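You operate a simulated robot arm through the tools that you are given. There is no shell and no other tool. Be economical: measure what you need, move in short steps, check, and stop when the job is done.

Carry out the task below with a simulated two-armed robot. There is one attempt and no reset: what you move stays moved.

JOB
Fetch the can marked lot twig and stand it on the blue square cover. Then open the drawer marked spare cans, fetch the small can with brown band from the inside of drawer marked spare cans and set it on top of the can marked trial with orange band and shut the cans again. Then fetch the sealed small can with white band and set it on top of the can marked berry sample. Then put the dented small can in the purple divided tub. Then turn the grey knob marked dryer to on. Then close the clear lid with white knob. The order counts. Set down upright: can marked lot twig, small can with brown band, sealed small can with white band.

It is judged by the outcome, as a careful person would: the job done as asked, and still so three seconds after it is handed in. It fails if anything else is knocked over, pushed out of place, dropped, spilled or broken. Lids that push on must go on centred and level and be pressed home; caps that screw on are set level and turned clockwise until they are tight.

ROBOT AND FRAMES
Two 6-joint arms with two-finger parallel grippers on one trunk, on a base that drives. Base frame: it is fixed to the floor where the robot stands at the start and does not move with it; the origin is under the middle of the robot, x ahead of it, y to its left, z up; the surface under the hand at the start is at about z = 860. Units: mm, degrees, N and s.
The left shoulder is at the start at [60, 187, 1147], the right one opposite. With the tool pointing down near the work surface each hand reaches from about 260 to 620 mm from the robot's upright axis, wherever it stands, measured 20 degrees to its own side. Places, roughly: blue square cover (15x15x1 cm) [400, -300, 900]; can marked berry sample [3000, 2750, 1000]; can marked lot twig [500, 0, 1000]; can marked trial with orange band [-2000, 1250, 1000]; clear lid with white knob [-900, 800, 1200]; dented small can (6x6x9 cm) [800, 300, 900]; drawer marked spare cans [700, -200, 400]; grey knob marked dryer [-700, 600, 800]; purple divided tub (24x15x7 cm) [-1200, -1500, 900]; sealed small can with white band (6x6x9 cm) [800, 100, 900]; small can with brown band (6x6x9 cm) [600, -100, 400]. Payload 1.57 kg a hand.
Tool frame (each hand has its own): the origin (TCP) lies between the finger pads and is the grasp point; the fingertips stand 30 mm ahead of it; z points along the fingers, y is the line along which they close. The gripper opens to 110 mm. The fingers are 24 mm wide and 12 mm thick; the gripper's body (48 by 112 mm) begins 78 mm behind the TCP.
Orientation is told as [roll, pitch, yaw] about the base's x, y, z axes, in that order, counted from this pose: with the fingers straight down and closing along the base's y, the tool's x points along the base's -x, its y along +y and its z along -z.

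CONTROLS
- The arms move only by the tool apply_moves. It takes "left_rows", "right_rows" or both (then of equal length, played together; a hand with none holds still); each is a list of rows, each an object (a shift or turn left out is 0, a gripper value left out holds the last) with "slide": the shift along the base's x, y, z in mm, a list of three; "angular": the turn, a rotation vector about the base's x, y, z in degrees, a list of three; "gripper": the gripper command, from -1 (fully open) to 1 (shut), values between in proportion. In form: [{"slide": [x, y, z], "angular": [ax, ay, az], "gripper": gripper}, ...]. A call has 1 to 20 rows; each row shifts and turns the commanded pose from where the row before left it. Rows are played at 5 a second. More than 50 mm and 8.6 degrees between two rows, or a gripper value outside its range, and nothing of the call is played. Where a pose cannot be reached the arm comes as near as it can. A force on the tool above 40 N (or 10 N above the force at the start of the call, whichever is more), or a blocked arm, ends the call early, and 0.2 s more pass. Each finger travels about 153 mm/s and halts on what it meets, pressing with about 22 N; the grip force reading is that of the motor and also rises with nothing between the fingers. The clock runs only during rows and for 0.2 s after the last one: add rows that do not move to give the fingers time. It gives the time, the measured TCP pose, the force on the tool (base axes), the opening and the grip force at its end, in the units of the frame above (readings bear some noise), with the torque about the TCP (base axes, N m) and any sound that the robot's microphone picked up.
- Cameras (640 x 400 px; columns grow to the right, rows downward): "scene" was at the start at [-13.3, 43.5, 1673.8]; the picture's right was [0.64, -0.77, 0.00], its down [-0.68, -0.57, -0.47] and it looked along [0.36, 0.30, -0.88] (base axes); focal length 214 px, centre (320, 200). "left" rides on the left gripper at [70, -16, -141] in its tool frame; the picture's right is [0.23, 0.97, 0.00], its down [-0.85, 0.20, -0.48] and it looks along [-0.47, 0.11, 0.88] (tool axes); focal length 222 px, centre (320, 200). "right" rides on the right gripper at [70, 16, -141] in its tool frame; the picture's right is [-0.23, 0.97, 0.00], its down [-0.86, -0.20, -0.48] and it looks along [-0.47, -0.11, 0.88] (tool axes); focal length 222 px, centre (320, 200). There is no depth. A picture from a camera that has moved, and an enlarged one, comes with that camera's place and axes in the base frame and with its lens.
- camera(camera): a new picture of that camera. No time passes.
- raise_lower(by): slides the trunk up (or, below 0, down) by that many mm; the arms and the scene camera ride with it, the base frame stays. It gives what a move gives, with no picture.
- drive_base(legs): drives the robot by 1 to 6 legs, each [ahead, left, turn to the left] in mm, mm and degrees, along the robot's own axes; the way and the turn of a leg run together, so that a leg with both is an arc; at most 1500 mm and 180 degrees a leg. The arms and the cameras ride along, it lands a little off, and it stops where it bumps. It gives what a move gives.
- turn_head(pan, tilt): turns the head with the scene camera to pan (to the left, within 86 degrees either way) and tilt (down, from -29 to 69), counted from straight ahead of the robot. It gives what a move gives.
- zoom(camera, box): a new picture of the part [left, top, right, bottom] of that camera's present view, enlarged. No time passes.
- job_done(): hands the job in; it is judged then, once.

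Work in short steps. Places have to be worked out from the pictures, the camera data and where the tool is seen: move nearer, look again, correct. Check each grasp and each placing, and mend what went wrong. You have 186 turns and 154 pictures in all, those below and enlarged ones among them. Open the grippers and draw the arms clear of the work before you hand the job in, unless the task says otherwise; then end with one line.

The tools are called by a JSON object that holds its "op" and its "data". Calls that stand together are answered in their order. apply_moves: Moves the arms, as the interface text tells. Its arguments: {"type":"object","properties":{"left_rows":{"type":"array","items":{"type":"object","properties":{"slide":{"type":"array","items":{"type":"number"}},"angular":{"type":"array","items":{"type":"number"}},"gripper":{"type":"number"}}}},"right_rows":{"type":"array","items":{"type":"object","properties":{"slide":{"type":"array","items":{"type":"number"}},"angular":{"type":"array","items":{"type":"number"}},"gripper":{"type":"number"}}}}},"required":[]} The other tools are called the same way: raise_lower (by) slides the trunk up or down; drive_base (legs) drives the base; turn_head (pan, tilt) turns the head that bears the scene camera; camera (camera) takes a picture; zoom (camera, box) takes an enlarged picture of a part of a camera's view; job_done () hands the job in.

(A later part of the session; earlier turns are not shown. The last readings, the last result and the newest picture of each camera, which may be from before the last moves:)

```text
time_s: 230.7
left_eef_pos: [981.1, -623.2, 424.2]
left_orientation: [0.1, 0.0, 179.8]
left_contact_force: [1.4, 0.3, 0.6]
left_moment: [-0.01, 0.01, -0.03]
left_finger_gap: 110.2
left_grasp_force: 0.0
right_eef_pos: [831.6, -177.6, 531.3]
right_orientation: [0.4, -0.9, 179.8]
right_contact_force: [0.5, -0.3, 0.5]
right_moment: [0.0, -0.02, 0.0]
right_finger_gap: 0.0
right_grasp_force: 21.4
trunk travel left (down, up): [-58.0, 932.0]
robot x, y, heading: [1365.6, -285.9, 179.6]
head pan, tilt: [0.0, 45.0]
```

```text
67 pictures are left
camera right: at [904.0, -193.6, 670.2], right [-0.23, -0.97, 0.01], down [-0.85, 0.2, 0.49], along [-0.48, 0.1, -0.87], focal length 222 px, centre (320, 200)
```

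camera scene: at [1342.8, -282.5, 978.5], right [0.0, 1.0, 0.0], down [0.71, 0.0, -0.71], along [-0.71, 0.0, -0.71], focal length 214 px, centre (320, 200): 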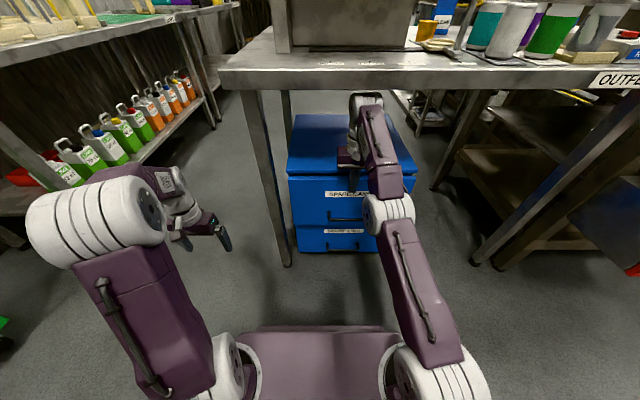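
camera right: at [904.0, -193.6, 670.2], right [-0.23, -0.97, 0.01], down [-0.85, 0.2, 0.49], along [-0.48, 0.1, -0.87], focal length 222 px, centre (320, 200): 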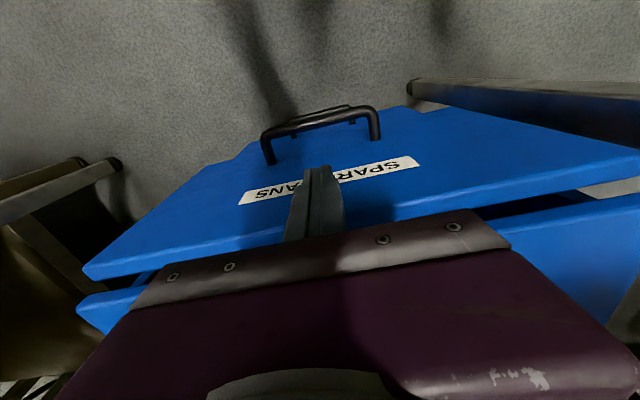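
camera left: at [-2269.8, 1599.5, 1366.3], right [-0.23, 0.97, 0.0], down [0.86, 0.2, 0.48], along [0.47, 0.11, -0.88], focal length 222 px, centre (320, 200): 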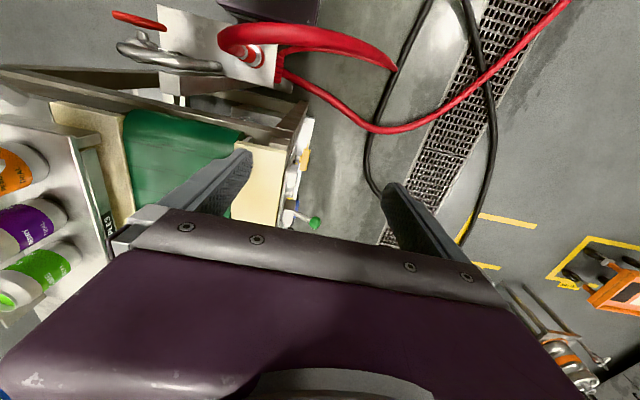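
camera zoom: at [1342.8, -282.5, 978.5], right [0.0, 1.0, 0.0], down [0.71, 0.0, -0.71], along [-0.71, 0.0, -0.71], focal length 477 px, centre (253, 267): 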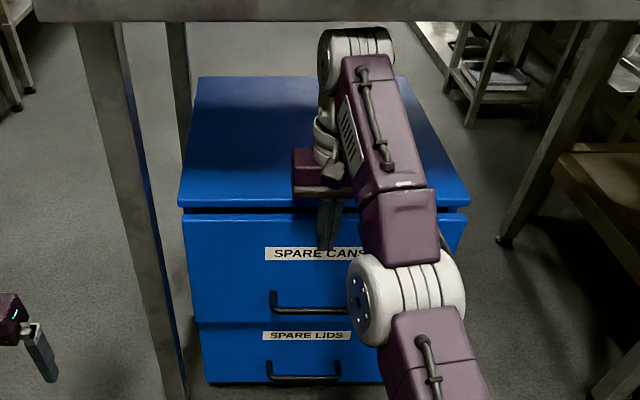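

The finger is against the panel front with ~45 mm to go, wrist just under the bench top. Push the rest with the arm.

{"op": "apply_moves", "data": {"right_rows": [{"slide": [-15, 0, 0]}, {"slide": [-15, 0, 0]}, {"slide": [-10, 0, 0]}, {"slide": [-8, 0, 0]}, {}]}}

{"op": "zoom", "data": {"camera": "scene", "box": [270, 80, 430, 260]}}

```text
time_s: 231.9
left_eef_pos: [983.4, -624.1, 424.1]
left_orientation: [0.1, -0.1, 179.8]
left_contact_force: [0.2, 0.2, -1.0]
left_moment: [-0.01, -0.01, 0.02]
left_finger_gap: 109.8
left_grasp_force: 0.1
right_eef_pos: [826.8, -177.0, 529.8]
right_orientation: [0.4, -0.9, 179.8]
right_contact_force: [-0.7, -0.4, 0.3]
right_moment: [-0.02, -0.02, -0.01]
right_finger_gap: 0.0
right_grasp_force: 21.3
right hand out of reach, approached as far as the arm can: row 1, 2, 3, 4
trunk travel left (down, up): [-58.0, 932.0]
robot x, y, heading: [1366.6, -285.7, 179.8]
head pan, tilt: [0.0, 45.0]
```

```text
2.22 times, centred on (350, 170) of scene
camera zoom: at [1342.8, -282.5, 978.5], right [0.0, 1.0, 0.0], down [0.71, 0.0, -0.71], along [-0.71, 0.0, -0.71], focal length 477 px, centre (253, 267)
```

zoom: 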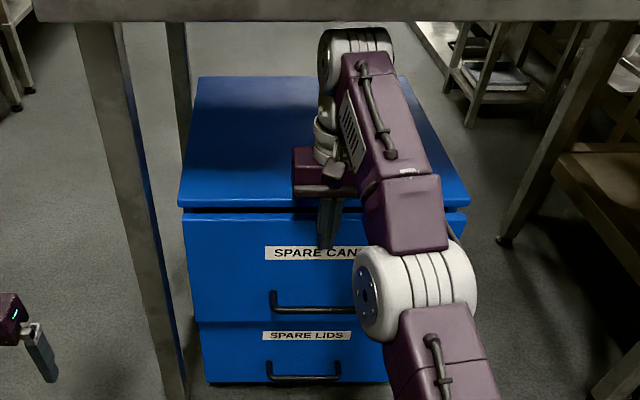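

Arm is at its limit; use the base for the last 45 mm.

{"op": "drive_base", "data": {"legs": [[45, 0, 0]]}}

{"op": "zoom", "data": {"camera": "scene", "box": [270, 80, 430, 260]}}

```text
time_s: 232.8
left_eef_pos: [952.8, -622.4, 424.0]
left_orientation: [0.1, -0.2, 179.8]
left_contact_force: [0.1, 0.3, -0.3]
left_moment: [0.03, 0.03, 0.0]
left_finger_gap: 110.1
left_grasp_force: 0.0
right_eef_pos: [804.2, -178.5, 530.6]
right_orientation: [0.3, 0.6, -180.0]
right_contact_force: [4.8, 0.5, 1.7]
right_moment: [-0.03, 0.18, 0.04]
right_finger_gap: 0.0
right_grasp_force: 21.2
trunk travel left (down, up): [-58.0, 932.0]
robot x, y, heading: [1338.4, -284.8, 179.9]
head pan, tilt: [0.0, 45.0]
stopped in leg 1: the force on the tool passed its limit at 89 N (the readings are from after the stop); the commanded pose is now the measured one
```

```text
2.22 times, centred on (350, 170) of scene
camera zoom: at [1313.8, -282.4, 978.5], right [0.0, 1.0, 0.0], down [0.71, 0.0, -0.71], along [-0.71, 0.0, -0.71], focal length 477 px, centre (253, 267)
```

zoom: 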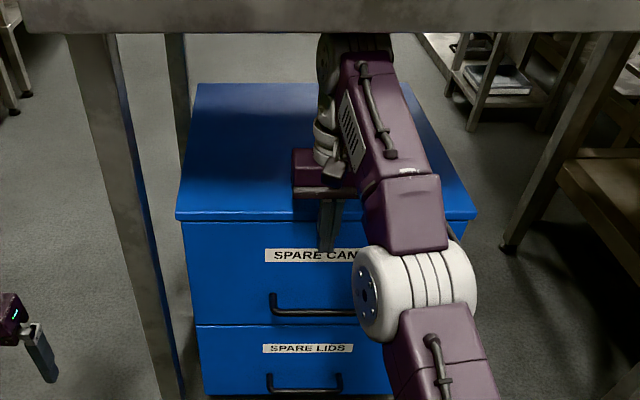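

The drawer is fully shut. I back away, raise the trunk and look at the cans on the bench.

{"op": "drive_base", "data": {"legs": [[-350, 0, 0]]}}

{"op": "raise_lower", "data": {"by": 400}}

{"op": "raise_lower", "data": {"by": 360}}

{"op": "turn_head", "data": {"pan": -20, "tilt": 45}}

{"op": "camera", "data": {"camera": "scene"}}

```text
time_s: 235.1
left_eef_pos: [1312.4, -624.8, 424.1]
left_orientation: [-0.1, -0.2, 179.8]
left_contact_force: [0.3, -0.4, -0.4]
left_moment: [0.02, 0.01, -0.01]
left_finger_gap: 109.9
left_grasp_force: 0.1
right_eef_pos: [1164.0, -180.6, 531.7]
right_orientation: [0.2, 0.5, -179.9]
right_contact_force: [-1.2, 0.6, -1.1]
right_moment: [0.0, 0.0, -0.03]
right_finger_gap: 0.0
right_grasp_force: 21.1
trunk travel left (down, up): [-58.0, 932.0]
robot x, y, heading: [1696.5, -285.5, 180.0]
head pan, tilt: [0.0, 45.0]
```

```text
time_s: 238.9
left_eef_pos: [1313.5, -625.7, 824.5]
left_orientation: [0.0, 0.0, 179.8]
left_contact_force: [-1.2, 0.0, 0.3]
left_moment: [0.01, 0.0, 0.01]
left_finger_gap: 110.2
left_grasp_force: 0.0
right_eef_pos: [1164.0, -179.6, 929.5]
right_orientation: [0.4, 0.6, -179.9]
right_contact_force: [-0.1, 0.6, 0.3]
right_moment: [0.0, 0.01, -0.01]
right_finger_gap: 0.3
right_grasp_force: 21.0
trunk travel left (down, up): [-458.0, 532.0]
robot x, y, heading: [1696.3, -286.9, 180.1]
head pan, tilt: [0.0, 45.0]
```

```text
time_s: 242.4
left_eef_pos: [1311.8, -626.3, 1184.0]
left_orientation: [0.0, -0.1, 179.8]
left_contact_force: [-0.4, 0.2, 1.1]
left_moment: [0.02, 0.0, 0.02]
left_finger_gap: 110.0
left_grasp_force: 0.0
right_eef_pos: [1162.4, -180.4, 1289.7]
right_orientation: [0.3, 0.7, -179.8]
right_contact_force: [0.0, 0.3, -0.1]
right_moment: [-0.01, -0.01, -0.01]
right_finger_gap: 0.1
right_grasp_force: 21.5
trunk travel left (down, up): [-818.0, 172.0]
robot x, y, heading: [1698.4, -288.1, 180.0]
head pan, tilt: [0.0, 45.0]
```

```text
time_s: 243.2
left_eef_pos: [1311.7, -626.7, 1183.7]
left_orientation: [0.0, -0.1, 179.8]
left_contact_force: [0.3, -1.1, 0.0]
left_moment: [-0.01, -0.07, 0.02]
left_finger_gap: 109.8
left_grasp_force: 0.1
right_eef_pos: [1163.6, -180.4, 1288.8]
right_orientation: [0.4, 0.6, -179.9]
right_contact_force: [0.3, -0.1, 0.2]
right_moment: [0.0, -0.03, 0.01]
right_finger_gap: 0.0
right_grasp_force: 21.2
trunk travel left (down, up): [-818.0, 172.0]
robot x, y, heading: [1694.3, -287.6, 179.8]
head pan, tilt: [-20.0, 45.0]
```

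```text
64 pictures are left
camera scene: at [1677.6, -255.9, 1738.5], right [0.34, 0.94, 0.0], down [0.66, -0.24, -0.71], along [-0.66, 0.24, -0.71], focal length 214 px, centre (320, 200)
```

scene: 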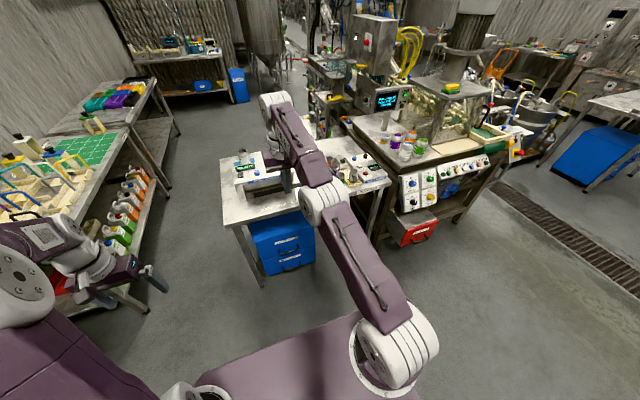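

The arm blocks the bench view; I retract the right hand toward the robot and shift the base right.

{"op": "apply_moves", "data": {"right_rows": [{"slide": [30, 20, -20], "gripper": -1}, {"slide": [30, 20, -20]}, {"slide": [30, 20, -20]}, {"slide": [20, 20, -20]}, {"slide": [0, 20, -20]}, {}]}}

{"op": "drive_base", "data": {"legs": [[150, 190, 0]]}}

{"op": "turn_head", "data": {"pan": 0, "tilt": 45}}

{"op": "camera", "data": {"camera": "scene"}}

```text
time_s: 244.7
left_eef_pos: [1312.2, -625.3, 1183.7]
left_orientation: [0.0, -0.1, 179.9]
left_contact_force: [0.2, 0.3, -0.5]
left_moment: [0.0, 0.01, 0.02]
left_finger_gap: 110.0
left_grasp_force: 0.1
right_eef_pos: [1155.9, -111.2, 1277.3]
right_orientation: [0.2, 1.2, -179.9]
right_contact_force: [0.3, -0.3, -0.5]
right_moment: [0.01, 0.01, -0.02]
right_finger_gap: 110.0
right_grasp_force: 0.1
right hand out of reach, approached as far as the arm can: row 1, 2, 3, 4, 5
trunk travel left (down, up): [-818.0, 172.0]
robot x, y, heading: [1699.4, -288.2, 180.0]
head pan, tilt: [-20.0, 45.0]
```

```text
time_s: 246.4
left_eef_pos: [1166.4, -818.2, 1185.2]
left_orientation: [0.1, -0.1, -179.5]
left_contact_force: [0.5, 0.0, 0.0]
left_moment: [-0.01, -0.01, -0.01]
left_finger_gap: 110.0
left_grasp_force: 0.0
right_eef_pos: [1001.2, -304.9, 1277.1]
right_orientation: [0.3, 1.0, -179.3]
right_contact_force: [1.1, 0.7, -0.3]
right_moment: [-0.01, 0.0, -0.03]
right_finger_gap: 109.9
right_grasp_force: 0.0
trunk travel left (down, up): [-818.0, 172.0]
robot x, y, heading: [1544.1, -477.1, -179.5]
head pan, tilt: [-20.0, 45.0]
```

```text
time_s: 247.3
left_eef_pos: [1163.3, -820.5, 1184.0]
left_orientation: [0.0, 0.0, -179.5]
left_contact_force: [0.0, -0.1, 0.3]
left_moment: [0.03, 0.01, -0.01]
left_finger_gap: 110.4
left_grasp_force: 0.0
right_eef_pos: [1000.7, -306.2, 1275.8]
right_orientation: [0.2, 1.3, -179.2]
right_contact_force: [-0.2, 1.2, 0.2]
right_moment: [0.01, -0.03, 0.02]
right_finger_gap: 110.2
right_grasp_force: 0.1
trunk travel left (down, up): [-818.0, 172.0]
robot x, y, heading: [1543.6, -475.2, -179.4]
head pan, tilt: [0.0, 45.0]
```

```text
63 pictures are left
camera scene: at [1519.1, -474.5, 1738.5], right [-0.01, 1.0, 0.0], down [0.71, 0.01, -0.71], along [-0.71, -0.01, -0.71], focal length 214 px, centre (320, 200)
```

scene: 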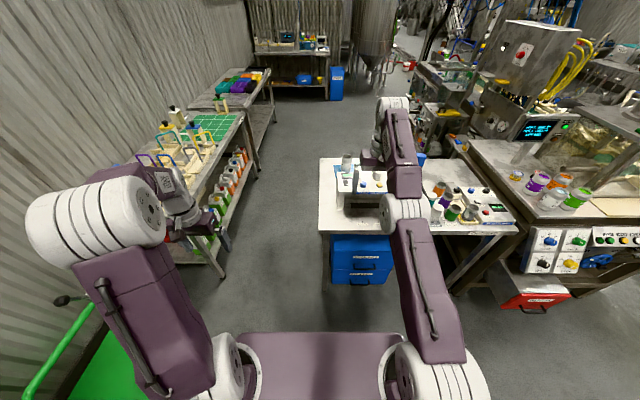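

I mixed up the side; drive right to y≈-95. I also try lifting the hand to unlock the arm's awkward elbow posture.

{"op": "drive_base", "data": {"legs": [[-60, -380, -0.6]]}}

{"op": "apply_moves", "data": {"right_rows": [{"slide": [0, 0, 40]}, {"slide": [0, 0, 40]}, {"slide": [20, 0, 20]}, {"slide": [30, 0, 0]}, {"slide": [30, 0, 0]}, {}]}}

{"op": "camera", "data": {"camera": "scene"}}

```text
time_s: 249.7
left_eef_pos: [1216.3, -444.2, 1182.7]
left_orientation: [0.1, 0.0, -180.1]
left_contact_force: [-0.3, -0.3, -0.5]
left_moment: [0.02, -0.02, -0.03]
left_finger_gap: 110.1
left_grasp_force: 0.0
right_eef_pos: [1058.3, 71.8, 1276.9]
right_orientation: [0.2, 1.2, -179.7]
right_contact_force: [-0.2, -0.3, -0.1]
right_moment: [-0.01, -0.03, 0.0]
right_finger_gap: 109.9
right_grasp_force: 0.1
trunk travel left (down, up): [-818.0, 172.0]
robot x, y, heading: [1599.6, -103.3, -179.8]
head pan, tilt: [0.0, 45.0]
```

```text
time_s: 251.1
left_eef_pos: [1218.1, -441.6, 1183.3]
left_orientation: [0.1, 0.0, -180.0]
left_contact_force: [0.2, 0.0, -0.1]
left_moment: [-0.03, -0.04, -0.01]
left_finger_gap: 109.9
left_grasp_force: 0.0
right_eef_pos: [1168.3, 75.3, 1355.7]
right_orientation: [0.3, 1.2, -179.7]
right_contact_force: [0.6, -0.5, -0.2]
right_moment: [-0.03, -0.01, -0.02]
right_finger_gap: 109.9
right_grasp_force: 0.1
right hand out of reach, approached as far as the arm can: row 1, 2
trunk travel left (down, up): [-818.0, 172.0]
robot x, y, heading: [1602.5, -101.6, -179.7]
head pan, tilt: [0.0, 45.0]
```

```text
62 pictures are left
camera scene: at [1575.1, -98.0, 1738.5], right [0.0, 1.0, 0.0], down [0.71, 0.0, -0.71], along [-0.71, 0.0, -0.71], focal length 214 px, centre (320, 200)
```

scene: 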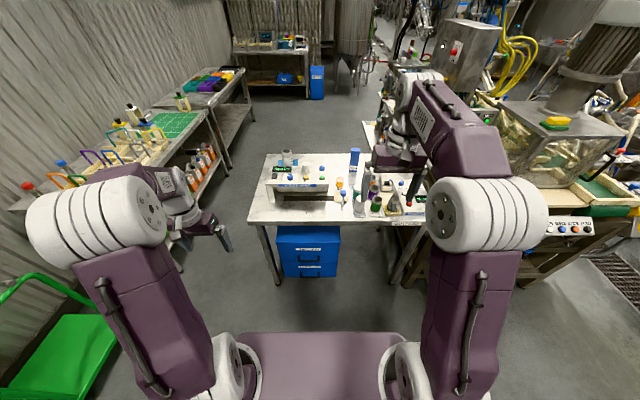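

Arm freed. Zoom on the bench cans to find the white-banded sealed can.

{"op": "zoom", "data": {"camera": "scene", "box": [330, 140, 440, 225]}}

{"op": "camera", "data": {"camera": "right"}}

```text
4.71 times, centred on (385, 182) of scene
camera zoom: at [1575.1, -98.0, 1738.5], right [0.0, 1.0, 0.0], down [0.71, 0.0, -0.71], along [-0.71, 0.0, -0.71], focal length 1009 px, centre (14, 282)
```

zoom: 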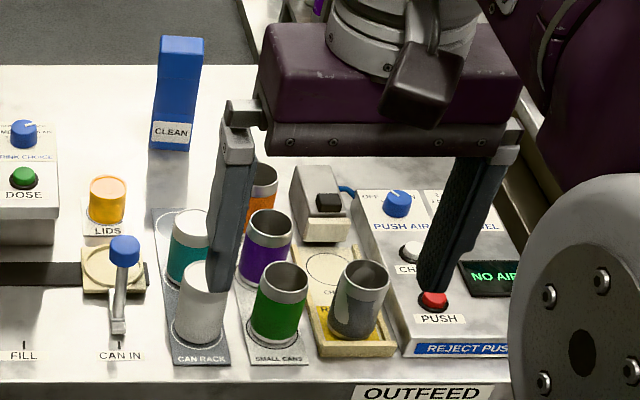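

```text
60 pictures are left
camera right: at [1236.0, 61.7, 1496.9], right [-0.22, -0.97, 0.0], down [-0.87, 0.2, 0.46], along [-0.45, 0.1, -0.89], focal length 222 px, centre (320, 200)
```

right: 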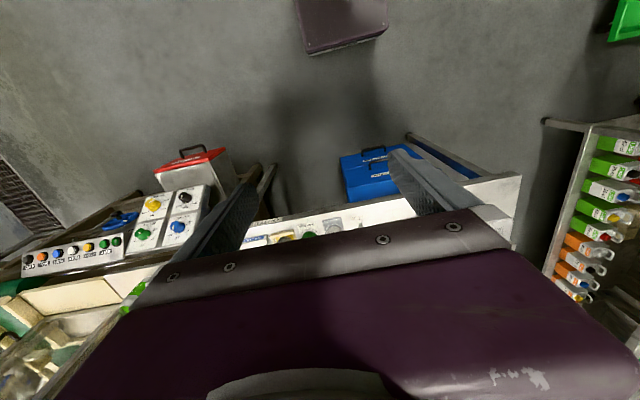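

The white-banded sealed can is in CAN RACK at ≈(786,112), top ≈955. I drive closer, and approach with the hand yawed 45° so the fingers clear the neighbours.

{"op": "drive_base", "data": {"legs": [[265, 0, 0]]}}

{"op": "apply_moves", "data": {"right_rows": [{"slide": [-20, 5, -45], "angular": [0, 0, 8]}, {"slide": [-20, 5, -45], "angular": [0, 0, 8]}, {"slide": [-20, 5, -45], "angular": [0, 0, 8]}, {"slide": [-20, 5, -45], "angular": [0, 0, 8]}, {"slide": [-15, 5, -40], "angular": [0, -1.2, 8]}, {"slide": [-15, 5, -40], "angular": [0, 0, 5]}, {}]}}

{"op": "camera", "data": {"camera": "right"}}

{"op": "camera", "data": {"camera": "scene"}}

```text
time_s: 253.0
left_eef_pos: [951.2, -439.9, 1183.7]
left_orientation: [0.1, -0.2, 179.7]
left_contact_force: [-0.1, -0.6, 0.1]
left_moment: [0.04, -0.02, -0.02]
left_finger_gap: 109.8
left_grasp_force: 0.0
right_eef_pos: [906.7, 78.9, 1356.0]
right_orientation: [0.3, 1.1, 179.9]
right_contact_force: [0.5, 1.0, 0.2]
right_moment: [-0.01, 0.01, -0.01]
right_finger_gap: 110.1
right_grasp_force: 0.1
trunk travel left (down, up): [-818.0, 172.0]
robot x, y, heading: [1333.5, -102.3, 179.8]
head pan, tilt: [0.0, 45.0]
```

```text
time_s: 254.6
left_eef_pos: [949.4, -440.3, 1183.8]
left_orientation: [0.0, -0.1, 179.7]
left_contact_force: [-0.4, 0.5, 0.5]
left_moment: [0.02, 0.03, 0.03]
left_finger_gap: 110.3
left_grasp_force: 0.0
right_eef_pos: [793.5, 109.1, 1095.7]
right_orientation: [0.9, 2.1, -135.0]
right_contact_force: [-0.6, -0.2, 0.5]
right_moment: [0.0, -0.02, -0.04]
right_finger_gap: 110.1
right_grasp_force: 0.1
trunk travel left (down, up): [-818.0, 172.0]
robot x, y, heading: [1334.0, -100.8, 179.8]
head pan, tilt: [0.0, 45.0]
```

```text
59 pictures are left
camera right: at [848.3, 145.9, 1239.9], right [0.53, -0.85, 0.01], down [-0.76, -0.47, 0.44], along [-0.37, -0.24, -0.9], focal length 222 px, centre (320, 200)
```

right: 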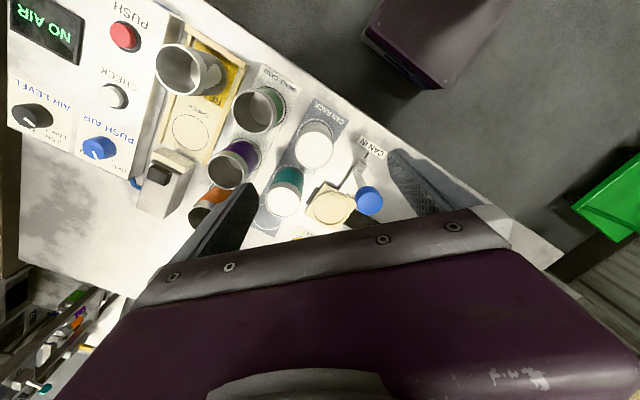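

```text
58 pictures are left
camera scene: at [1310.8, -98.1, 1738.5], right [0.01, 1.0, 0.0], down [0.71, 0.0, -0.71], along [-0.71, 0.0, -0.71], focal length 214 px, centre (320, 200)
```

scene: 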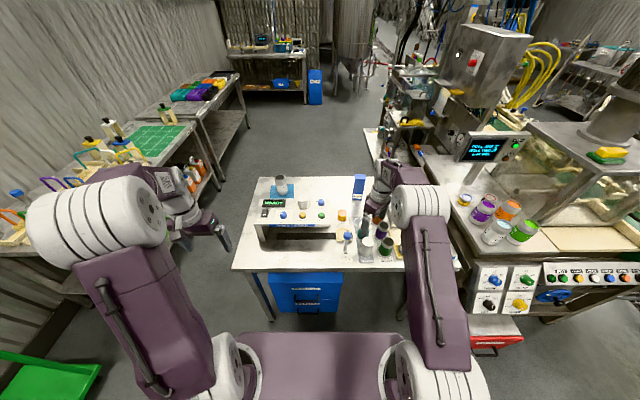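

Level the hand, centre over the white can (≈(789,114)), and descend part way.

{"op": "apply_moves", "data": {"right_rows": [{"slide": [-4, 5, -30], "angular": [-0.85, 2.1, 0]}, {"slide": [0, 0, -40]}, {}]}}

{"op": "zoom", "data": {"camera": "right", "box": [180, 80, 460, 260]}}

{"op": "zoom", "data": {"camera": "scene", "box": [320, 180, 420, 270]}}

```text
time_s: 255.4
left_eef_pos: [950.3, -439.5, 1184.8]
left_orientation: [-0.1, -0.1, 179.7]
left_contact_force: [0.3, -0.1, -0.2]
left_moment: [0.02, 0.0, 0.02]
left_finger_gap: 109.9
left_grasp_force: 0.0
right_eef_pos: [785.7, 115.4, 1024.9]
right_orientation: [0.1, 0.0, -135.0]
right_contact_force: [1.0, -0.3, 0.1]
right_moment: [0.02, -0.02, 0.01]
right_finger_gap: 110.0
right_grasp_force: 0.1
trunk travel left (down, up): [-818.0, 172.0]
robot x, y, heading: [1332.5, -101.0, 179.9]
head pan, tilt: [0.0, 45.0]
```

```text
2.22 times, centred on (320, 170) of right
camera zoom: at [847.8, 154.0, 1165.8], right [0.53, -0.85, 0.0], down [-0.75, -0.46, 0.48], along [-0.41, -0.25, -0.88], focal length 494 px, centre (320, 267)
```

zoom: 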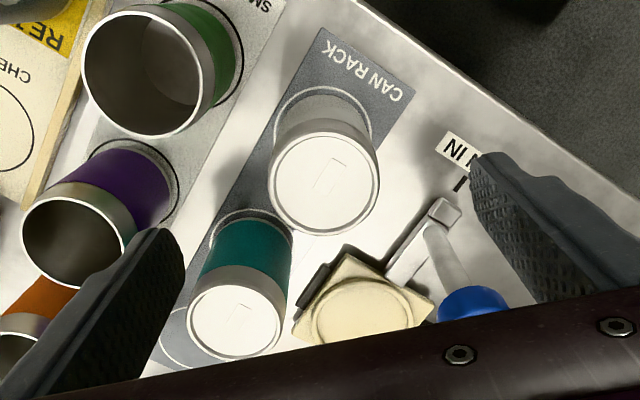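

```text
4.44 times, centred on (370, 225) of scene
camera zoom: at [1310.9, -98.3, 1738.5], right [0.01, 1.0, 0.0], down [0.71, 0.0, -0.71], along [-0.71, 0.0, -0.71], focal length 953 px, centre (98, 89)
```

zoom: 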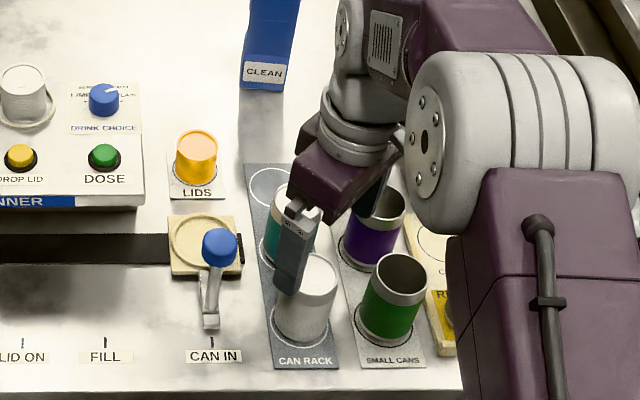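

Can top ≈(788,115.5). Descend to z≈908 and grip.

{"op": "apply_moves", "data": {"right_rows": [{"slide": [2, 0, -40]}, {"slide": [0, 0, -40]}, {"slide": [0, 0, -36]}, {}, {"gripper": 0}, {"gripper": 0.6}, {"gripper": 1}, {}]}}

{"op": "zoom", "data": {"camera": "right", "box": [180, 80, 460, 260]}}

```text
time_s: 257.2
left_eef_pos: [948.2, -438.4, 1183.3]
left_orientation: [0.0, -0.1, 179.7]
left_contact_force: [-0.8, -0.3, 0.6]
left_moment: [0.03, 0.02, -0.01]
left_finger_gap: 110.1
left_grasp_force: 0.1
right_eef_pos: [788.9, 113.7, 911.9]
right_orientation: [0.1, 0.0, -135.2]
right_contact_force: [0.7, -1.0, 0.0]
right_moment: [-0.02, 0.03, 0.02]
right_finger_gap: 52.0
right_grasp_force: 22.0
trunk travel left (down, up): [-818.0, 172.0]
robot x, y, heading: [1336.1, -101.7, 179.5]
head pan, tilt: [0.0, 45.0]
```

```text
2.22 times, centred on (320, 170) of right
camera zoom: at [851.2, 151.8, 1051.6], right [0.53, -0.85, 0.0], down [-0.75, -0.46, 0.48], along [-0.41, -0.25, -0.88], focal length 494 px, centre (320, 267)
```

zoom: 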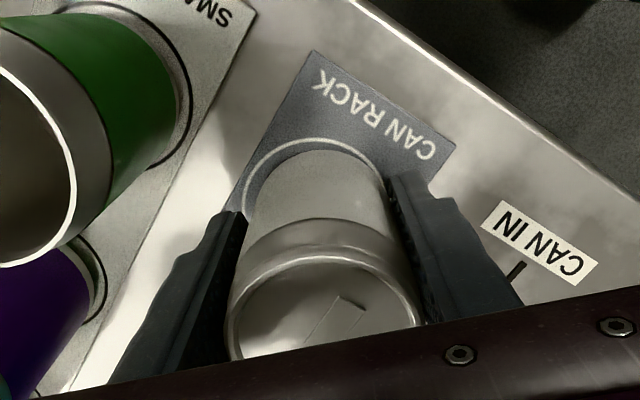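

Gripped. Lift high, back away and turn toward the berry sample area.

{"op": "apply_moves", "data": {"right_rows": [{"slide": [0, 0, 30]}, {"slide": [0, 0, 45]}, {"slide": [0, 0, 45]}, {"slide": [20, 0, 45]}, {"slide": [30, 0, 20]}, {}]}}

{"op": "drive_base", "data": {"legs": [[-450, 0, 0], [0, 0, -115]]}}

{"op": "turn_head", "data": {"pan": 0, "tilt": 25}}

{"op": "camera", "data": {"camera": "scene"}}

```text
time_s: 258.6
left_eef_pos: [947.3, -438.7, 1183.2]
left_orientation: [0.1, 0.0, 179.7]
left_contact_force: [-0.3, 0.2, -0.4]
left_moment: [-0.01, -0.01, 0.01]
left_finger_gap: 110.1
left_grasp_force: 0.1
right_eef_pos: [840.9, 115.0, 1097.3]
right_orientation: [0.2, 0.1, -135.1]
right_contact_force: [0.1, 0.8, -1.8]
right_moment: [0.03, 0.01, -0.01]
right_finger_gap: 52.5
right_grasp_force: 21.8
trunk travel left (down, up): [-818.0, 172.0]
robot x, y, heading: [1332.3, -100.0, 179.5]
head pan, tilt: [0.0, 45.0]
```

```text
time_s: 266.1
left_eef_pos: [1637.9, 387.3, 1183.7]
left_orientation: [0.0, -0.1, 65.4]
left_contact_force: [-0.1, 0.3, 0.0]
left_moment: [0.0, 0.04, 0.03]
left_finger_gap: 109.9
left_grasp_force: 0.0
right_eef_pos: [2186.0, 258.0, 1096.7]
right_orientation: [0.1, 0.0, 110.7]
right_contact_force: [-0.2, -0.1, -1.8]
right_moment: [-0.04, 0.03, -0.03]
right_finger_gap: 52.5
right_grasp_force: 22.0
trunk travel left (down, up): [-818.0, 172.0]
robot x, y, heading: [1790.0, -105.3, 65.5]
head pan, tilt: [0.0, 45.0]
```

```text
time_s: 266.9
left_eef_pos: [1638.4, 386.2, 1183.0]
left_orientation: [0.1, 0.0, 65.4]
left_contact_force: [-0.3, -0.7, -0.3]
left_moment: [0.0, 0.01, -0.01]
left_finger_gap: 109.9
left_grasp_force: 0.0
right_eef_pos: [2187.0, 258.9, 1096.5]
right_orientation: [0.1, 0.0, 110.7]
right_contact_force: [0.8, -0.5, -1.4]
right_moment: [0.01, -0.01, 0.01]
right_finger_gap: 52.4
right_grasp_force: 22.1
trunk travel left (down, up): [-818.0, 172.0]
robot x, y, heading: [1786.3, -106.9, 65.1]
head pan, tilt: [0.0, 25.0]
```

```text
54 pictures are left
camera scene: at [1799.5, -71.8, 1769.0], right [0.91, -0.42, 0.0], down [-0.18, -0.39, -0.91], along [0.38, 0.82, -0.42], focal length 214 px, centre (320, 200)
```

scene: 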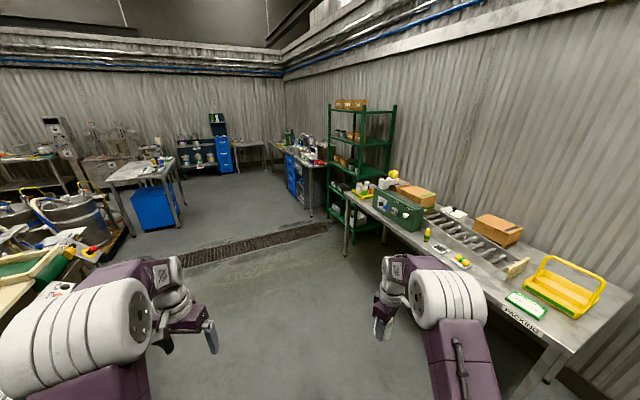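

{"op": "zoom", "data": {"camera": "scene", "box": [250, 115, 370, 190]}}

```text
5.33 times, centred on (310, 152) of scene
camera zoom: at [1799.5, -71.8, 1769.0], right [0.91, -0.42, 0.0], down [-0.18, -0.39, -0.91], along [0.38, 0.82, -0.42], focal length 1144 px, centre (373, 453)
```

zoom: 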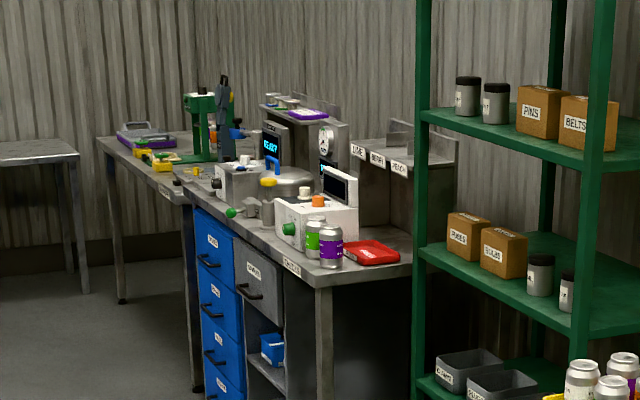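

The berry (purple) sample can stands at the near corner of the lab bench, ≈(3010,2830). Drive toward it, stopping short.

{"op": "drive_base", "data": {"legs": [[1174, 210, 0], [1100, 210, 0]]}}

{"op": "turn_head", "data": {"pan": -15, "tilt": 40}}

{"op": "camera", "data": {"camera": "scene"}}

```text
time_s: 278.4
left_eef_pos: [2168.6, 2656.3, 1183.7]
left_orientation: [0.2, -0.2, 67.4]
left_contact_force: [-0.1, 0.1, -0.2]
left_moment: [0.01, -0.01, -0.01]
left_finger_gap: 110.1
left_grasp_force: 0.1
right_eef_pos: [2723.3, 2544.0, 1099.2]
right_orientation: [0.1, -0.1, 112.5]
right_contact_force: [-0.4, 0.9, -0.8]
right_moment: [-0.04, 0.01, 0.0]
right_finger_gap: 52.7
right_grasp_force: 22.1
trunk travel left (down, up): [-818.0, 172.0]
robot x, y, heading: [2334.9, 2170.6, 67.4]
head pan, tilt: [0.0, 25.0]
```

```text
time_s: 279.1
left_eef_pos: [2170.3, 2655.9, 1183.9]
left_orientation: [0.1, 0.0, 67.3]
left_contact_force: [0.1, -0.8, 0.1]
left_moment: [0.0, 0.0, 0.0]
left_finger_gap: 110.0
left_grasp_force: 0.1
right_eef_pos: [2721.6, 2544.8, 1097.0]
right_orientation: [0.1, 0.1, 112.6]
right_contact_force: [-0.3, 0.3, -2.9]
right_moment: [-0.01, -0.02, 0.0]
right_finger_gap: 52.4
right_grasp_force: 22.0
trunk travel left (down, up): [-818.0, 172.0]
robot x, y, heading: [2333.1, 2172.9, 67.1]
head pan, tilt: [-15.0, 40.0]
```

```text
52 pictures are left
camera scene: at [2363.1, 2185.8, 1745.8], right [0.79, -0.61, 0.0], down [-0.39, -0.51, -0.77], along [0.47, 0.61, -0.64], focal length 214 px, centre (320, 200)
```

scene: 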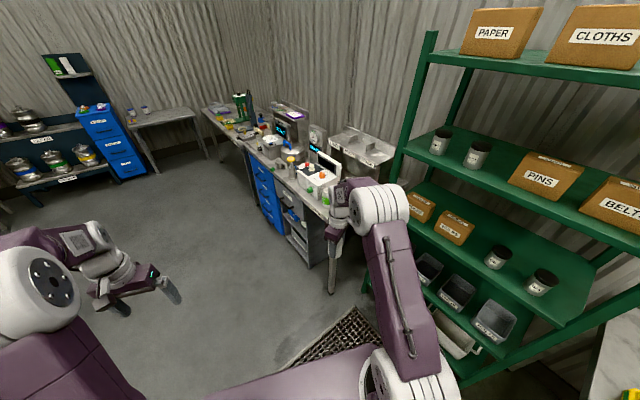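

{"op": "zoom", "data": {"camera": "scene", "box": [270, 140, 370, 220]}}

{"op": "camera", "data": {"camera": "right"}}

```text
5.00 times, centred on (320, 180) of scene
camera zoom: at [2363.1, 2185.8, 1745.8], right [0.79, -0.61, 0.0], down [-0.39, -0.51, -0.77], along [0.47, 0.61, -0.64], focal length 1072 px, centre (320, 300)
```

zoom: 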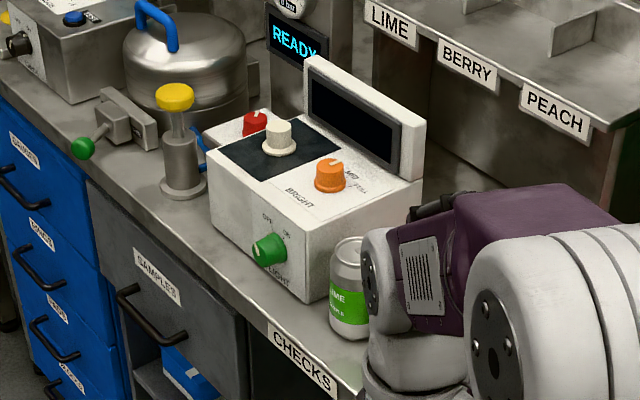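

```text
50 pictures are left
camera right: at [2735.7, 2475.3, 1237.0], right [-0.99, -0.16, 0.0], down [-0.14, 0.87, 0.48], along [-0.08, 0.47, -0.88], focal length 222 px, centre (320, 200)
```

right: 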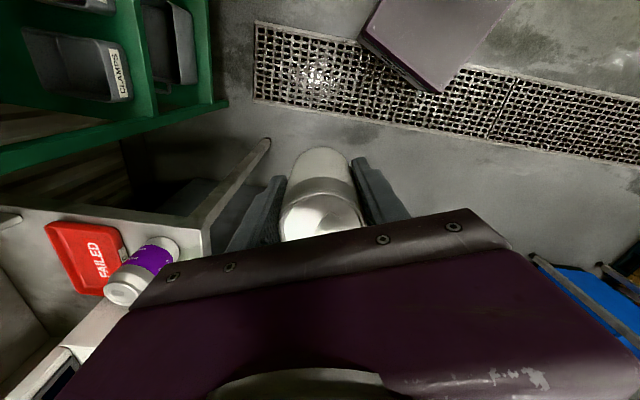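

Berry can ≈(3005–3020,2825–2845); refine while driving closer.

{"op": "drive_base", "data": {"legs": [[255, -105, 0]]}}

{"op": "apply_moves", "data": {"right_rows": [{}, {}, {}]}}

{"op": "camera", "data": {"camera": "right"}}

```text
time_s: 281.1
left_eef_pos: [2365.8, 2849.8, 1183.0]
left_orientation: [-0.1, 0.0, 67.1]
left_contact_force: [-0.4, -0.1, 0.4]
left_moment: [-0.01, 0.01, -0.02]
left_finger_gap: 110.0
left_grasp_force: 0.2
right_eef_pos: [2917.3, 2736.4, 1098.0]
right_orientation: [0.0, 0.0, 112.3]
right_contact_force: [-0.2, -0.9, -1.3]
right_moment: [0.0, 0.0, 0.01]
right_finger_gap: 52.5
right_grasp_force: 21.2
trunk travel left (down, up): [-818.0, 172.0]
robot x, y, heading: [2531.7, 2364.1, 67.2]
head pan, tilt: [-15.0, 40.0]
```

```text
time_s: 281.9
left_eef_pos: [2366.2, 2851.7, 1183.4]
left_orientation: [0.1, 0.0, 67.2]
left_contact_force: [0.2, -1.0, 0.0]
left_moment: [-0.02, 0.01, 0.01]
left_finger_gap: 110.0
left_grasp_force: 0.0
right_eef_pos: [2919.7, 2738.8, 1096.2]
right_orientation: [0.1, 0.1, 112.4]
right_contact_force: [-0.4, 1.0, -1.2]
right_moment: [-0.02, -0.04, 0.0]
right_finger_gap: 52.5
right_grasp_force: 21.9
trunk travel left (down, up): [-818.0, 172.0]
robot x, y, heading: [2534.0, 2362.6, 67.5]
head pan, tilt: [-15.0, 40.0]
```

```text
49 pictures are left
camera right: at [2932.1, 2668.8, 1236.8], right [-0.99, -0.16, 0.0], down [-0.14, 0.87, 0.48], along [-0.08, 0.47, -0.88], focal length 222 px, centre (320, 200)
```

right: 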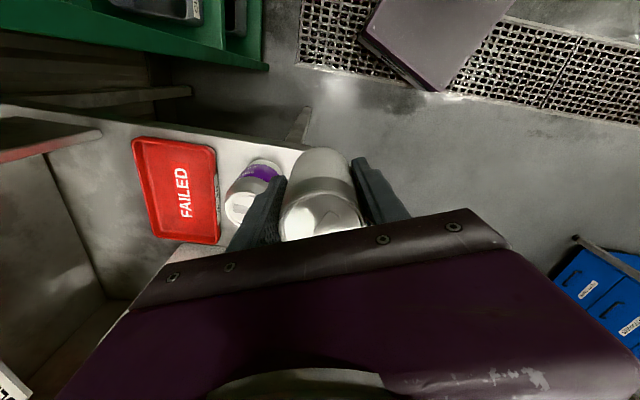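

Berry top triangulates to (3010.5,2828.5,987). Drive a bit nearer, then align with the arm.

{"op": "drive_base", "data": {"legs": [[85, -35, 0]]}}

{"op": "apply_moves", "data": {"right_rows": [{}, {}, {}]}}

```text
time_s: 283.0
left_eef_pos: [2428.7, 2912.6, 1184.1]
left_orientation: [-0.1, -0.2, 67.1]
left_contact_force: [0.4, -0.2, -0.3]
left_moment: [0.04, -0.03, 0.08]
left_finger_gap: 110.2
left_grasp_force: 0.2
right_eef_pos: [2982.0, 2799.2, 1099.2]
right_orientation: [-0.1, 0.0, 112.3]
right_contact_force: [-0.4, 0.2, -1.5]
right_moment: [0.02, 0.02, -0.05]
right_finger_gap: 52.2
right_grasp_force: 22.2
trunk travel left (down, up): [-818.0, 172.0]
robot x, y, heading: [2594.5, 2433.8, 67.1]
head pan, tilt: [-15.0, 40.0]
```

```text
time_s: 283.8
left_eef_pos: [2433.7, 2916.7, 1183.1]
left_orientation: [0.1, -0.1, 67.1]
left_contact_force: [-0.3, 0.3, -0.1]
left_moment: [-0.01, 0.02, 0.0]
left_finger_gap: 109.8
left_grasp_force: 0.0
right_eef_pos: [2984.9, 2802.2, 1096.8]
right_orientation: [0.2, 0.1, 112.4]
right_contact_force: [0.1, -0.3, -0.5]
right_moment: [0.0, 0.01, -0.01]
right_finger_gap: 52.5
right_grasp_force: 22.2
trunk travel left (down, up): [-818.0, 172.0]
robot x, y, heading: [2596.9, 2427.9, 67.0]
head pan, tilt: [-15.0, 40.0]
```

{"op": "apply_moves", "data": {"right_rows": [{"slide": [13, 13, -10]}, {"slide": [12.5, 13, -15]}, {"slide": [0, 0, -12]}, {}, {}]}}

{"op": "camera", "data": {"camera": "right"}}

{"op": "zoom", "data": {"camera": "right", "box": [260, 100, 420, 200]}}

```text
time_s: 285.0
left_eef_pos: [2432.7, 2914.6, 1183.3]
left_orientation: [0.1, 0.0, 67.0]
left_contact_force: [0.2, 0.7, -0.3]
left_moment: [0.01, 0.04, 0.0]
left_finger_gap: 110.1
left_grasp_force: 0.0
right_eef_pos: [3012.1, 2828.7, 1057.6]
right_orientation: [0.2, 0.1, 112.3]
right_contact_force: [-0.1, 0.6, -1.6]
right_moment: [0.0, -0.01, -0.02]
right_finger_gap: 52.3
right_grasp_force: 21.4
trunk travel left (down, up): [-818.0, 172.0]
robot x, y, heading: [2597.6, 2428.6, 67.0]
head pan, tilt: [-15.0, 40.0]
```

```text
48 pictures are left
camera right: at [3024.4, 2758.6, 1198.5], right [-0.99, -0.16, 0.0], down [-0.14, 0.87, 0.48], along [-0.08, 0.47, -0.88], focal length 222 px, centre (320, 200)
```

right: 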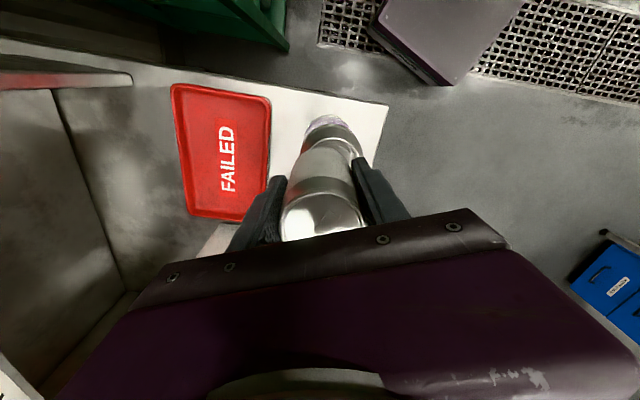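

```text
4.00 times, centred on (340, 150) of right
camera zoom: at [3024.4, 2758.6, 1198.5], right [-0.99, -0.16, 0.0], down [-0.14, 0.87, 0.48], along [-0.08, 0.47, -0.88], focal length 888 px, centre (240, 400)
```

zoom: 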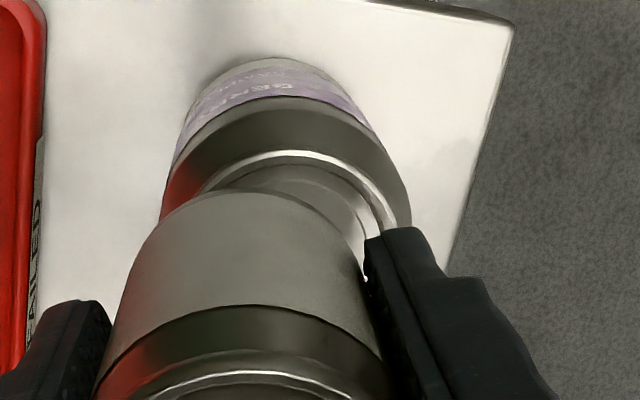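

In this close view the berry can is ~10 mm toward -x of the held can. Shift and look again.

{"op": "apply_moves", "data": {"right_rows": [{"slide": [-9, -1, 0]}, {"slide": [0, 0, -6]}, {}]}}

{"op": "zoom", "data": {"camera": "right", "box": [260, 100, 420, 200]}}

```text
time_s: 285.8
left_eef_pos: [2431.6, 2913.7, 1183.0]
left_orientation: [0.1, 0.0, 67.2]
left_contact_force: [0.1, -0.1, -0.3]
left_moment: [-0.03, 0.0, 0.0]
left_finger_gap: 110.2
left_grasp_force: 0.2
right_eef_pos: [3001.7, 2825.7, 1053.7]
right_orientation: [0.1, 0.1, 112.4]
right_contact_force: [0.7, -0.2, -1.6]
right_moment: [0.02, -0.03, -0.03]
right_finger_gap: 52.7
right_grasp_force: 21.8
trunk travel left (down, up): [-818.0, 172.0]
robot x, y, heading: [2595.6, 2432.1, 67.2]
head pan, tilt: [-15.0, 40.0]
```

```text
4.00 times, centred on (340, 150) of right
camera zoom: at [3014.6, 2756.3, 1193.8], right [-0.99, -0.16, 0.0], down [-0.14, 0.87, 0.48], along [-0.08, 0.47, -0.88], focal length 888 px, centre (240, 400)
```

zoom: 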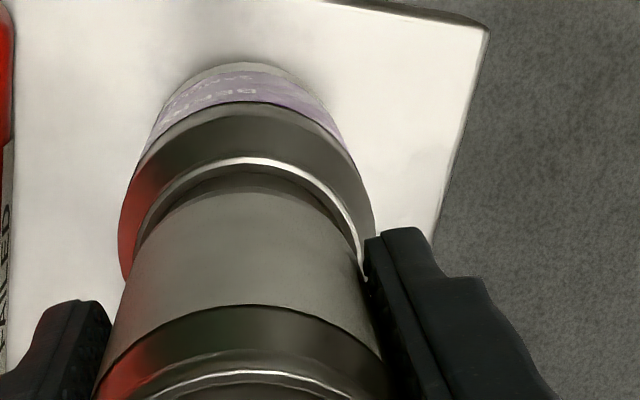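

Lateral is aligned; along the viewing direction the berry rim computes ~5 mm further (+y). Shift +4.5 y, lower and look again.

{"op": "apply_moves", "data": {"right_rows": [{"slide": [-0.7, 4.5, 0]}, {"slide": [0, 0, -5]}, {"slide": [0, 0, -5]}, {}]}}

{"op": "zoom", "data": {"camera": "right", "box": [260, 100, 420, 200]}}

```text
time_s: 286.8
left_eef_pos: [2430.8, 2914.3, 1184.6]
left_orientation: [0.0, -0.1, 67.1]
left_contact_force: [0.4, 0.4, 0.2]
left_moment: [0.0, 0.05, -0.02]
left_finger_gap: 110.2
left_grasp_force: 0.0
right_eef_pos: [3001.2, 2830.8, 1044.5]
right_orientation: [-0.1, -0.1, 112.3]
right_contact_force: [0.5, 2.4, 18.7]
right_moment: [0.09, 0.12, 0.01]
right_finger_gap: 52.2
right_grasp_force: 22.1
trunk travel left (down, up): [-818.0, 172.0]
robot x, y, heading: [2597.6, 2427.3, 67.2]
head pan, tilt: [-15.0, 40.0]
```

```text
4.00 times, centred on (340, 150) of right
camera zoom: at [3012.7, 2760.9, 1185.2], right [-0.99, -0.16, 0.0], down [-0.14, 0.87, 0.48], along [-0.08, 0.47, -0.88], focal length 888 px, centre (240, 400)
```

zoom: 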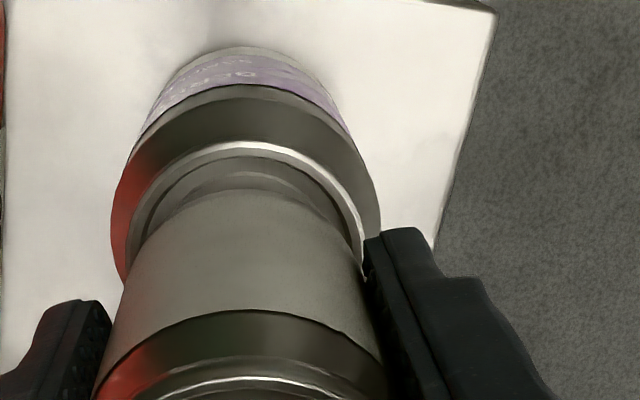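

Contact came early and the gap on the camera side is now ~8 mm, so that shift went the wrong way (rim is higher than assumed). Lift, shift -5.5 y, and check.

{"op": "apply_moves", "data": {"right_rows": [{"slide": [0, 0, 6]}, {"slide": [0.9, -5.5, 0]}, {}, {"slide": [0, 0, -3]}, {}]}}

{"op": "zoom", "data": {"camera": "right", "box": [260, 100, 420, 200]}}

```text
time_s: 288.0
left_eef_pos: [2431.3, 2914.1, 1184.3]
left_orientation: [0.1, -0.2, 67.1]
left_contact_force: [-0.2, 0.1, 0.5]
left_moment: [0.0, 0.01, 0.02]
left_finger_gap: 110.0
left_grasp_force: 0.1
right_eef_pos: [3000.7, 2826.1, 1046.4]
right_orientation: [0.1, 0.0, 112.4]
right_contact_force: [0.5, -0.7, -0.9]
right_moment: [-0.02, 0.01, 0.0]
right_finger_gap: 52.5
right_grasp_force: 22.8
trunk travel left (down, up): [-818.0, 172.0]
robot x, y, heading: [2596.0, 2428.0, 67.2]
head pan, tilt: [-15.0, 40.0]
```

```text
4.00 times, centred on (340, 150) of right
camera zoom: at [3013.1, 2756.3, 1186.1], right [-0.99, -0.16, 0.0], down [-0.14, 0.87, 0.48], along [-0.08, 0.47, -0.88], focal length 888 px, centre (240, 400)
```

zoom: 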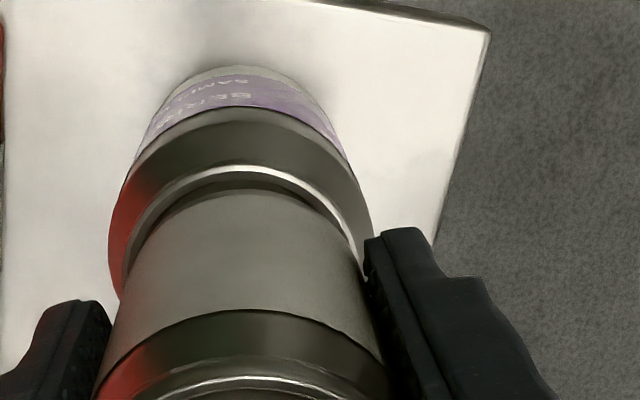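

Nearly centred. Apply a tiny correction (+0.7 x, -0.8 y) and lower to contact.

{"op": "apply_moves", "data": {"right_rows": [{"slide": [0.7, -0.8, 0]}, {"slide": [0, 0, -2]}, {"slide": [0, 0, -2]}, {}]}}

{"op": "zoom", "data": {"camera": "right", "box": [260, 100, 420, 200]}}

```text
time_s: 289.0
left_eef_pos: [2430.7, 2914.1, 1184.2]
left_orientation: [-0.1, -0.2, 67.1]
left_contact_force: [0.6, 0.1, 1.0]
left_moment: [-0.01, 0.02, 0.0]
left_finger_gap: 110.1
left_grasp_force: 0.1
right_eef_pos: [3001.9, 2825.6, 1044.8]
right_orientation: [-0.2, -0.2, 112.4]
right_contact_force: [3.2, 4.0, 18.8]
right_moment: [0.33, -0.26, -0.05]
right_finger_gap: 52.7
right_grasp_force: 22.1
trunk travel left (down, up): [-818.0, 172.0]
robot x, y, heading: [2597.9, 2426.3, 67.3]
head pan, tilt: [-15.0, 40.0]
```

```text
4.00 times, centred on (340, 150) of right
camera zoom: at [3013.4, 2754.9, 1184.6], right [-0.99, -0.16, 0.0], down [-0.14, 0.86, 0.48], along [-0.07, 0.48, -0.88], focal length 888 px, centre (240, 400)
```

zoom: 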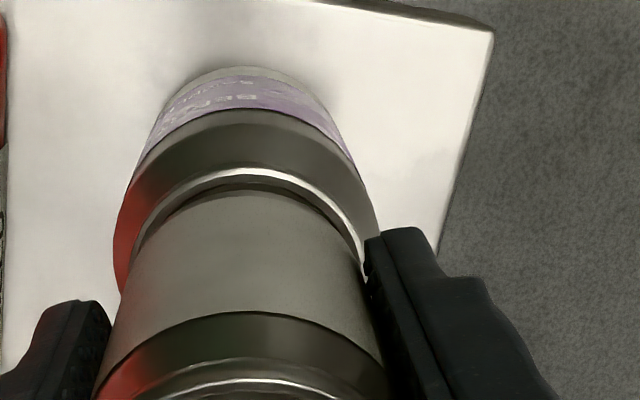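

Load is slightly biased to +x+y. Lift a little, shift (-0.8,-1.5), and lower again.

{"op": "apply_moves", "data": {"right_rows": [{"slide": [0, 0, 4]}, {"slide": [-0.8, -1.5, 0]}, {}, {"slide": [0, 0, -2]}, {"slide": [0, 0, -2]}, {}]}}

{"op": "zoom", "data": {"camera": "right", "box": [260, 100, 420, 200]}}

```text
time_s: 290.4
left_eef_pos: [2431.2, 2914.2, 1184.3]
left_orientation: [0.0, -0.1, 67.1]
left_contact_force: [-0.3, -0.3, 0.6]
left_moment: [-0.01, 0.01, 0.05]
left_finger_gap: 110.0
left_grasp_force: 0.1
right_eef_pos: [3001.4, 2823.7, 1043.7]
right_orientation: [-0.2, -0.1, 112.4]
right_contact_force: [0.7, 1.0, 9.3]
right_moment: [0.13, 0.04, -0.06]
right_finger_gap: 52.5
right_grasp_force: 22.0
trunk travel left (down, up): [-818.0, 172.0]
robot x, y, heading: [2595.0, 2426.6, 67.2]
head pan, tilt: [-15.0, 40.0]
```

```text
4.00 times, centred on (340, 150) of right
camera zoom: at [3012.5, 2753.0, 1184.4], right [-0.99, -0.16, 0.0], down [-0.14, 0.87, 0.48], along [-0.08, 0.47, -0.88], focal length 888 px, centre (240, 400)
```

zoom: 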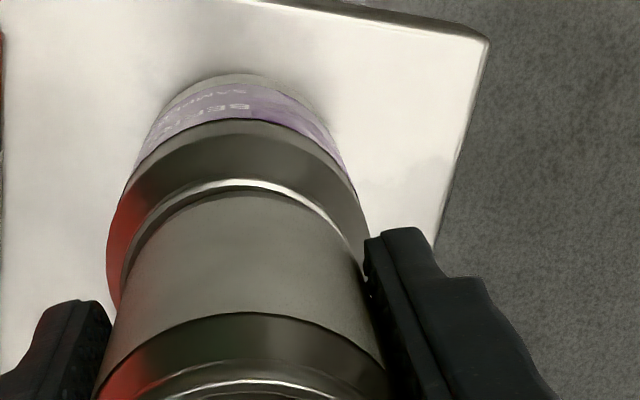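

Y now matches; the can sits ~1.3 mm too far toward -x. Correct and lower once more.

{"op": "apply_moves", "data": {"right_rows": [{"slide": [0, 0, 4]}, {"slide": [1.4, 0.4, 0]}, {}, {"slide": [0, 0, -2.5]}, {"slide": [0, 0, -2]}, {}]}}

{"op": "zoom", "data": {"camera": "right", "box": [260, 100, 420, 200]}}

```text
time_s: 291.8
left_eef_pos: [2430.7, 2913.1, 1184.6]
left_orientation: [0.1, -0.1, 67.1]
left_contact_force: [0.3, -0.1, -0.2]
left_moment: [0.0, 0.02, 0.02]
left_finger_gap: 110.0
left_grasp_force: 0.0
right_eef_pos: [3002.1, 2822.6, 1044.6]
right_orientation: [-0.2, -0.1, 112.4]
right_contact_force: [1.7, 0.2, 10.9]
right_moment: [-0.01, -0.07, -0.03]
right_finger_gap: 52.7
right_grasp_force: 21.7
trunk travel left (down, up): [-818.0, 172.0]
robot x, y, heading: [2596.4, 2431.1, 67.2]
head pan, tilt: [-15.0, 40.0]
```

```text
4.00 times, centred on (340, 150) of right
camera zoom: at [3014.3, 2753.0, 1184.2], right [-0.99, -0.16, 0.0], down [-0.14, 0.87, 0.48], along [-0.08, 0.47, -0.88], focal length 888 px, centre (240, 400)
```

zoom: 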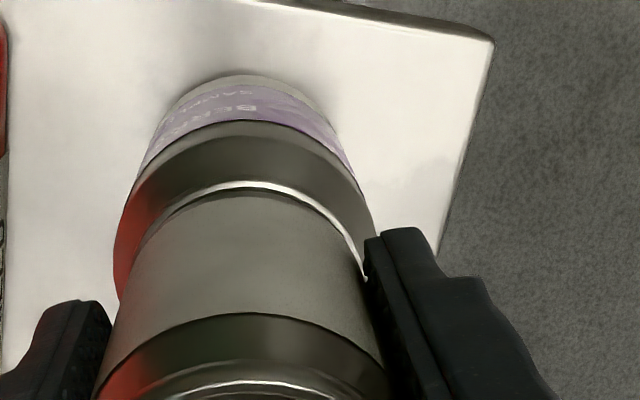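

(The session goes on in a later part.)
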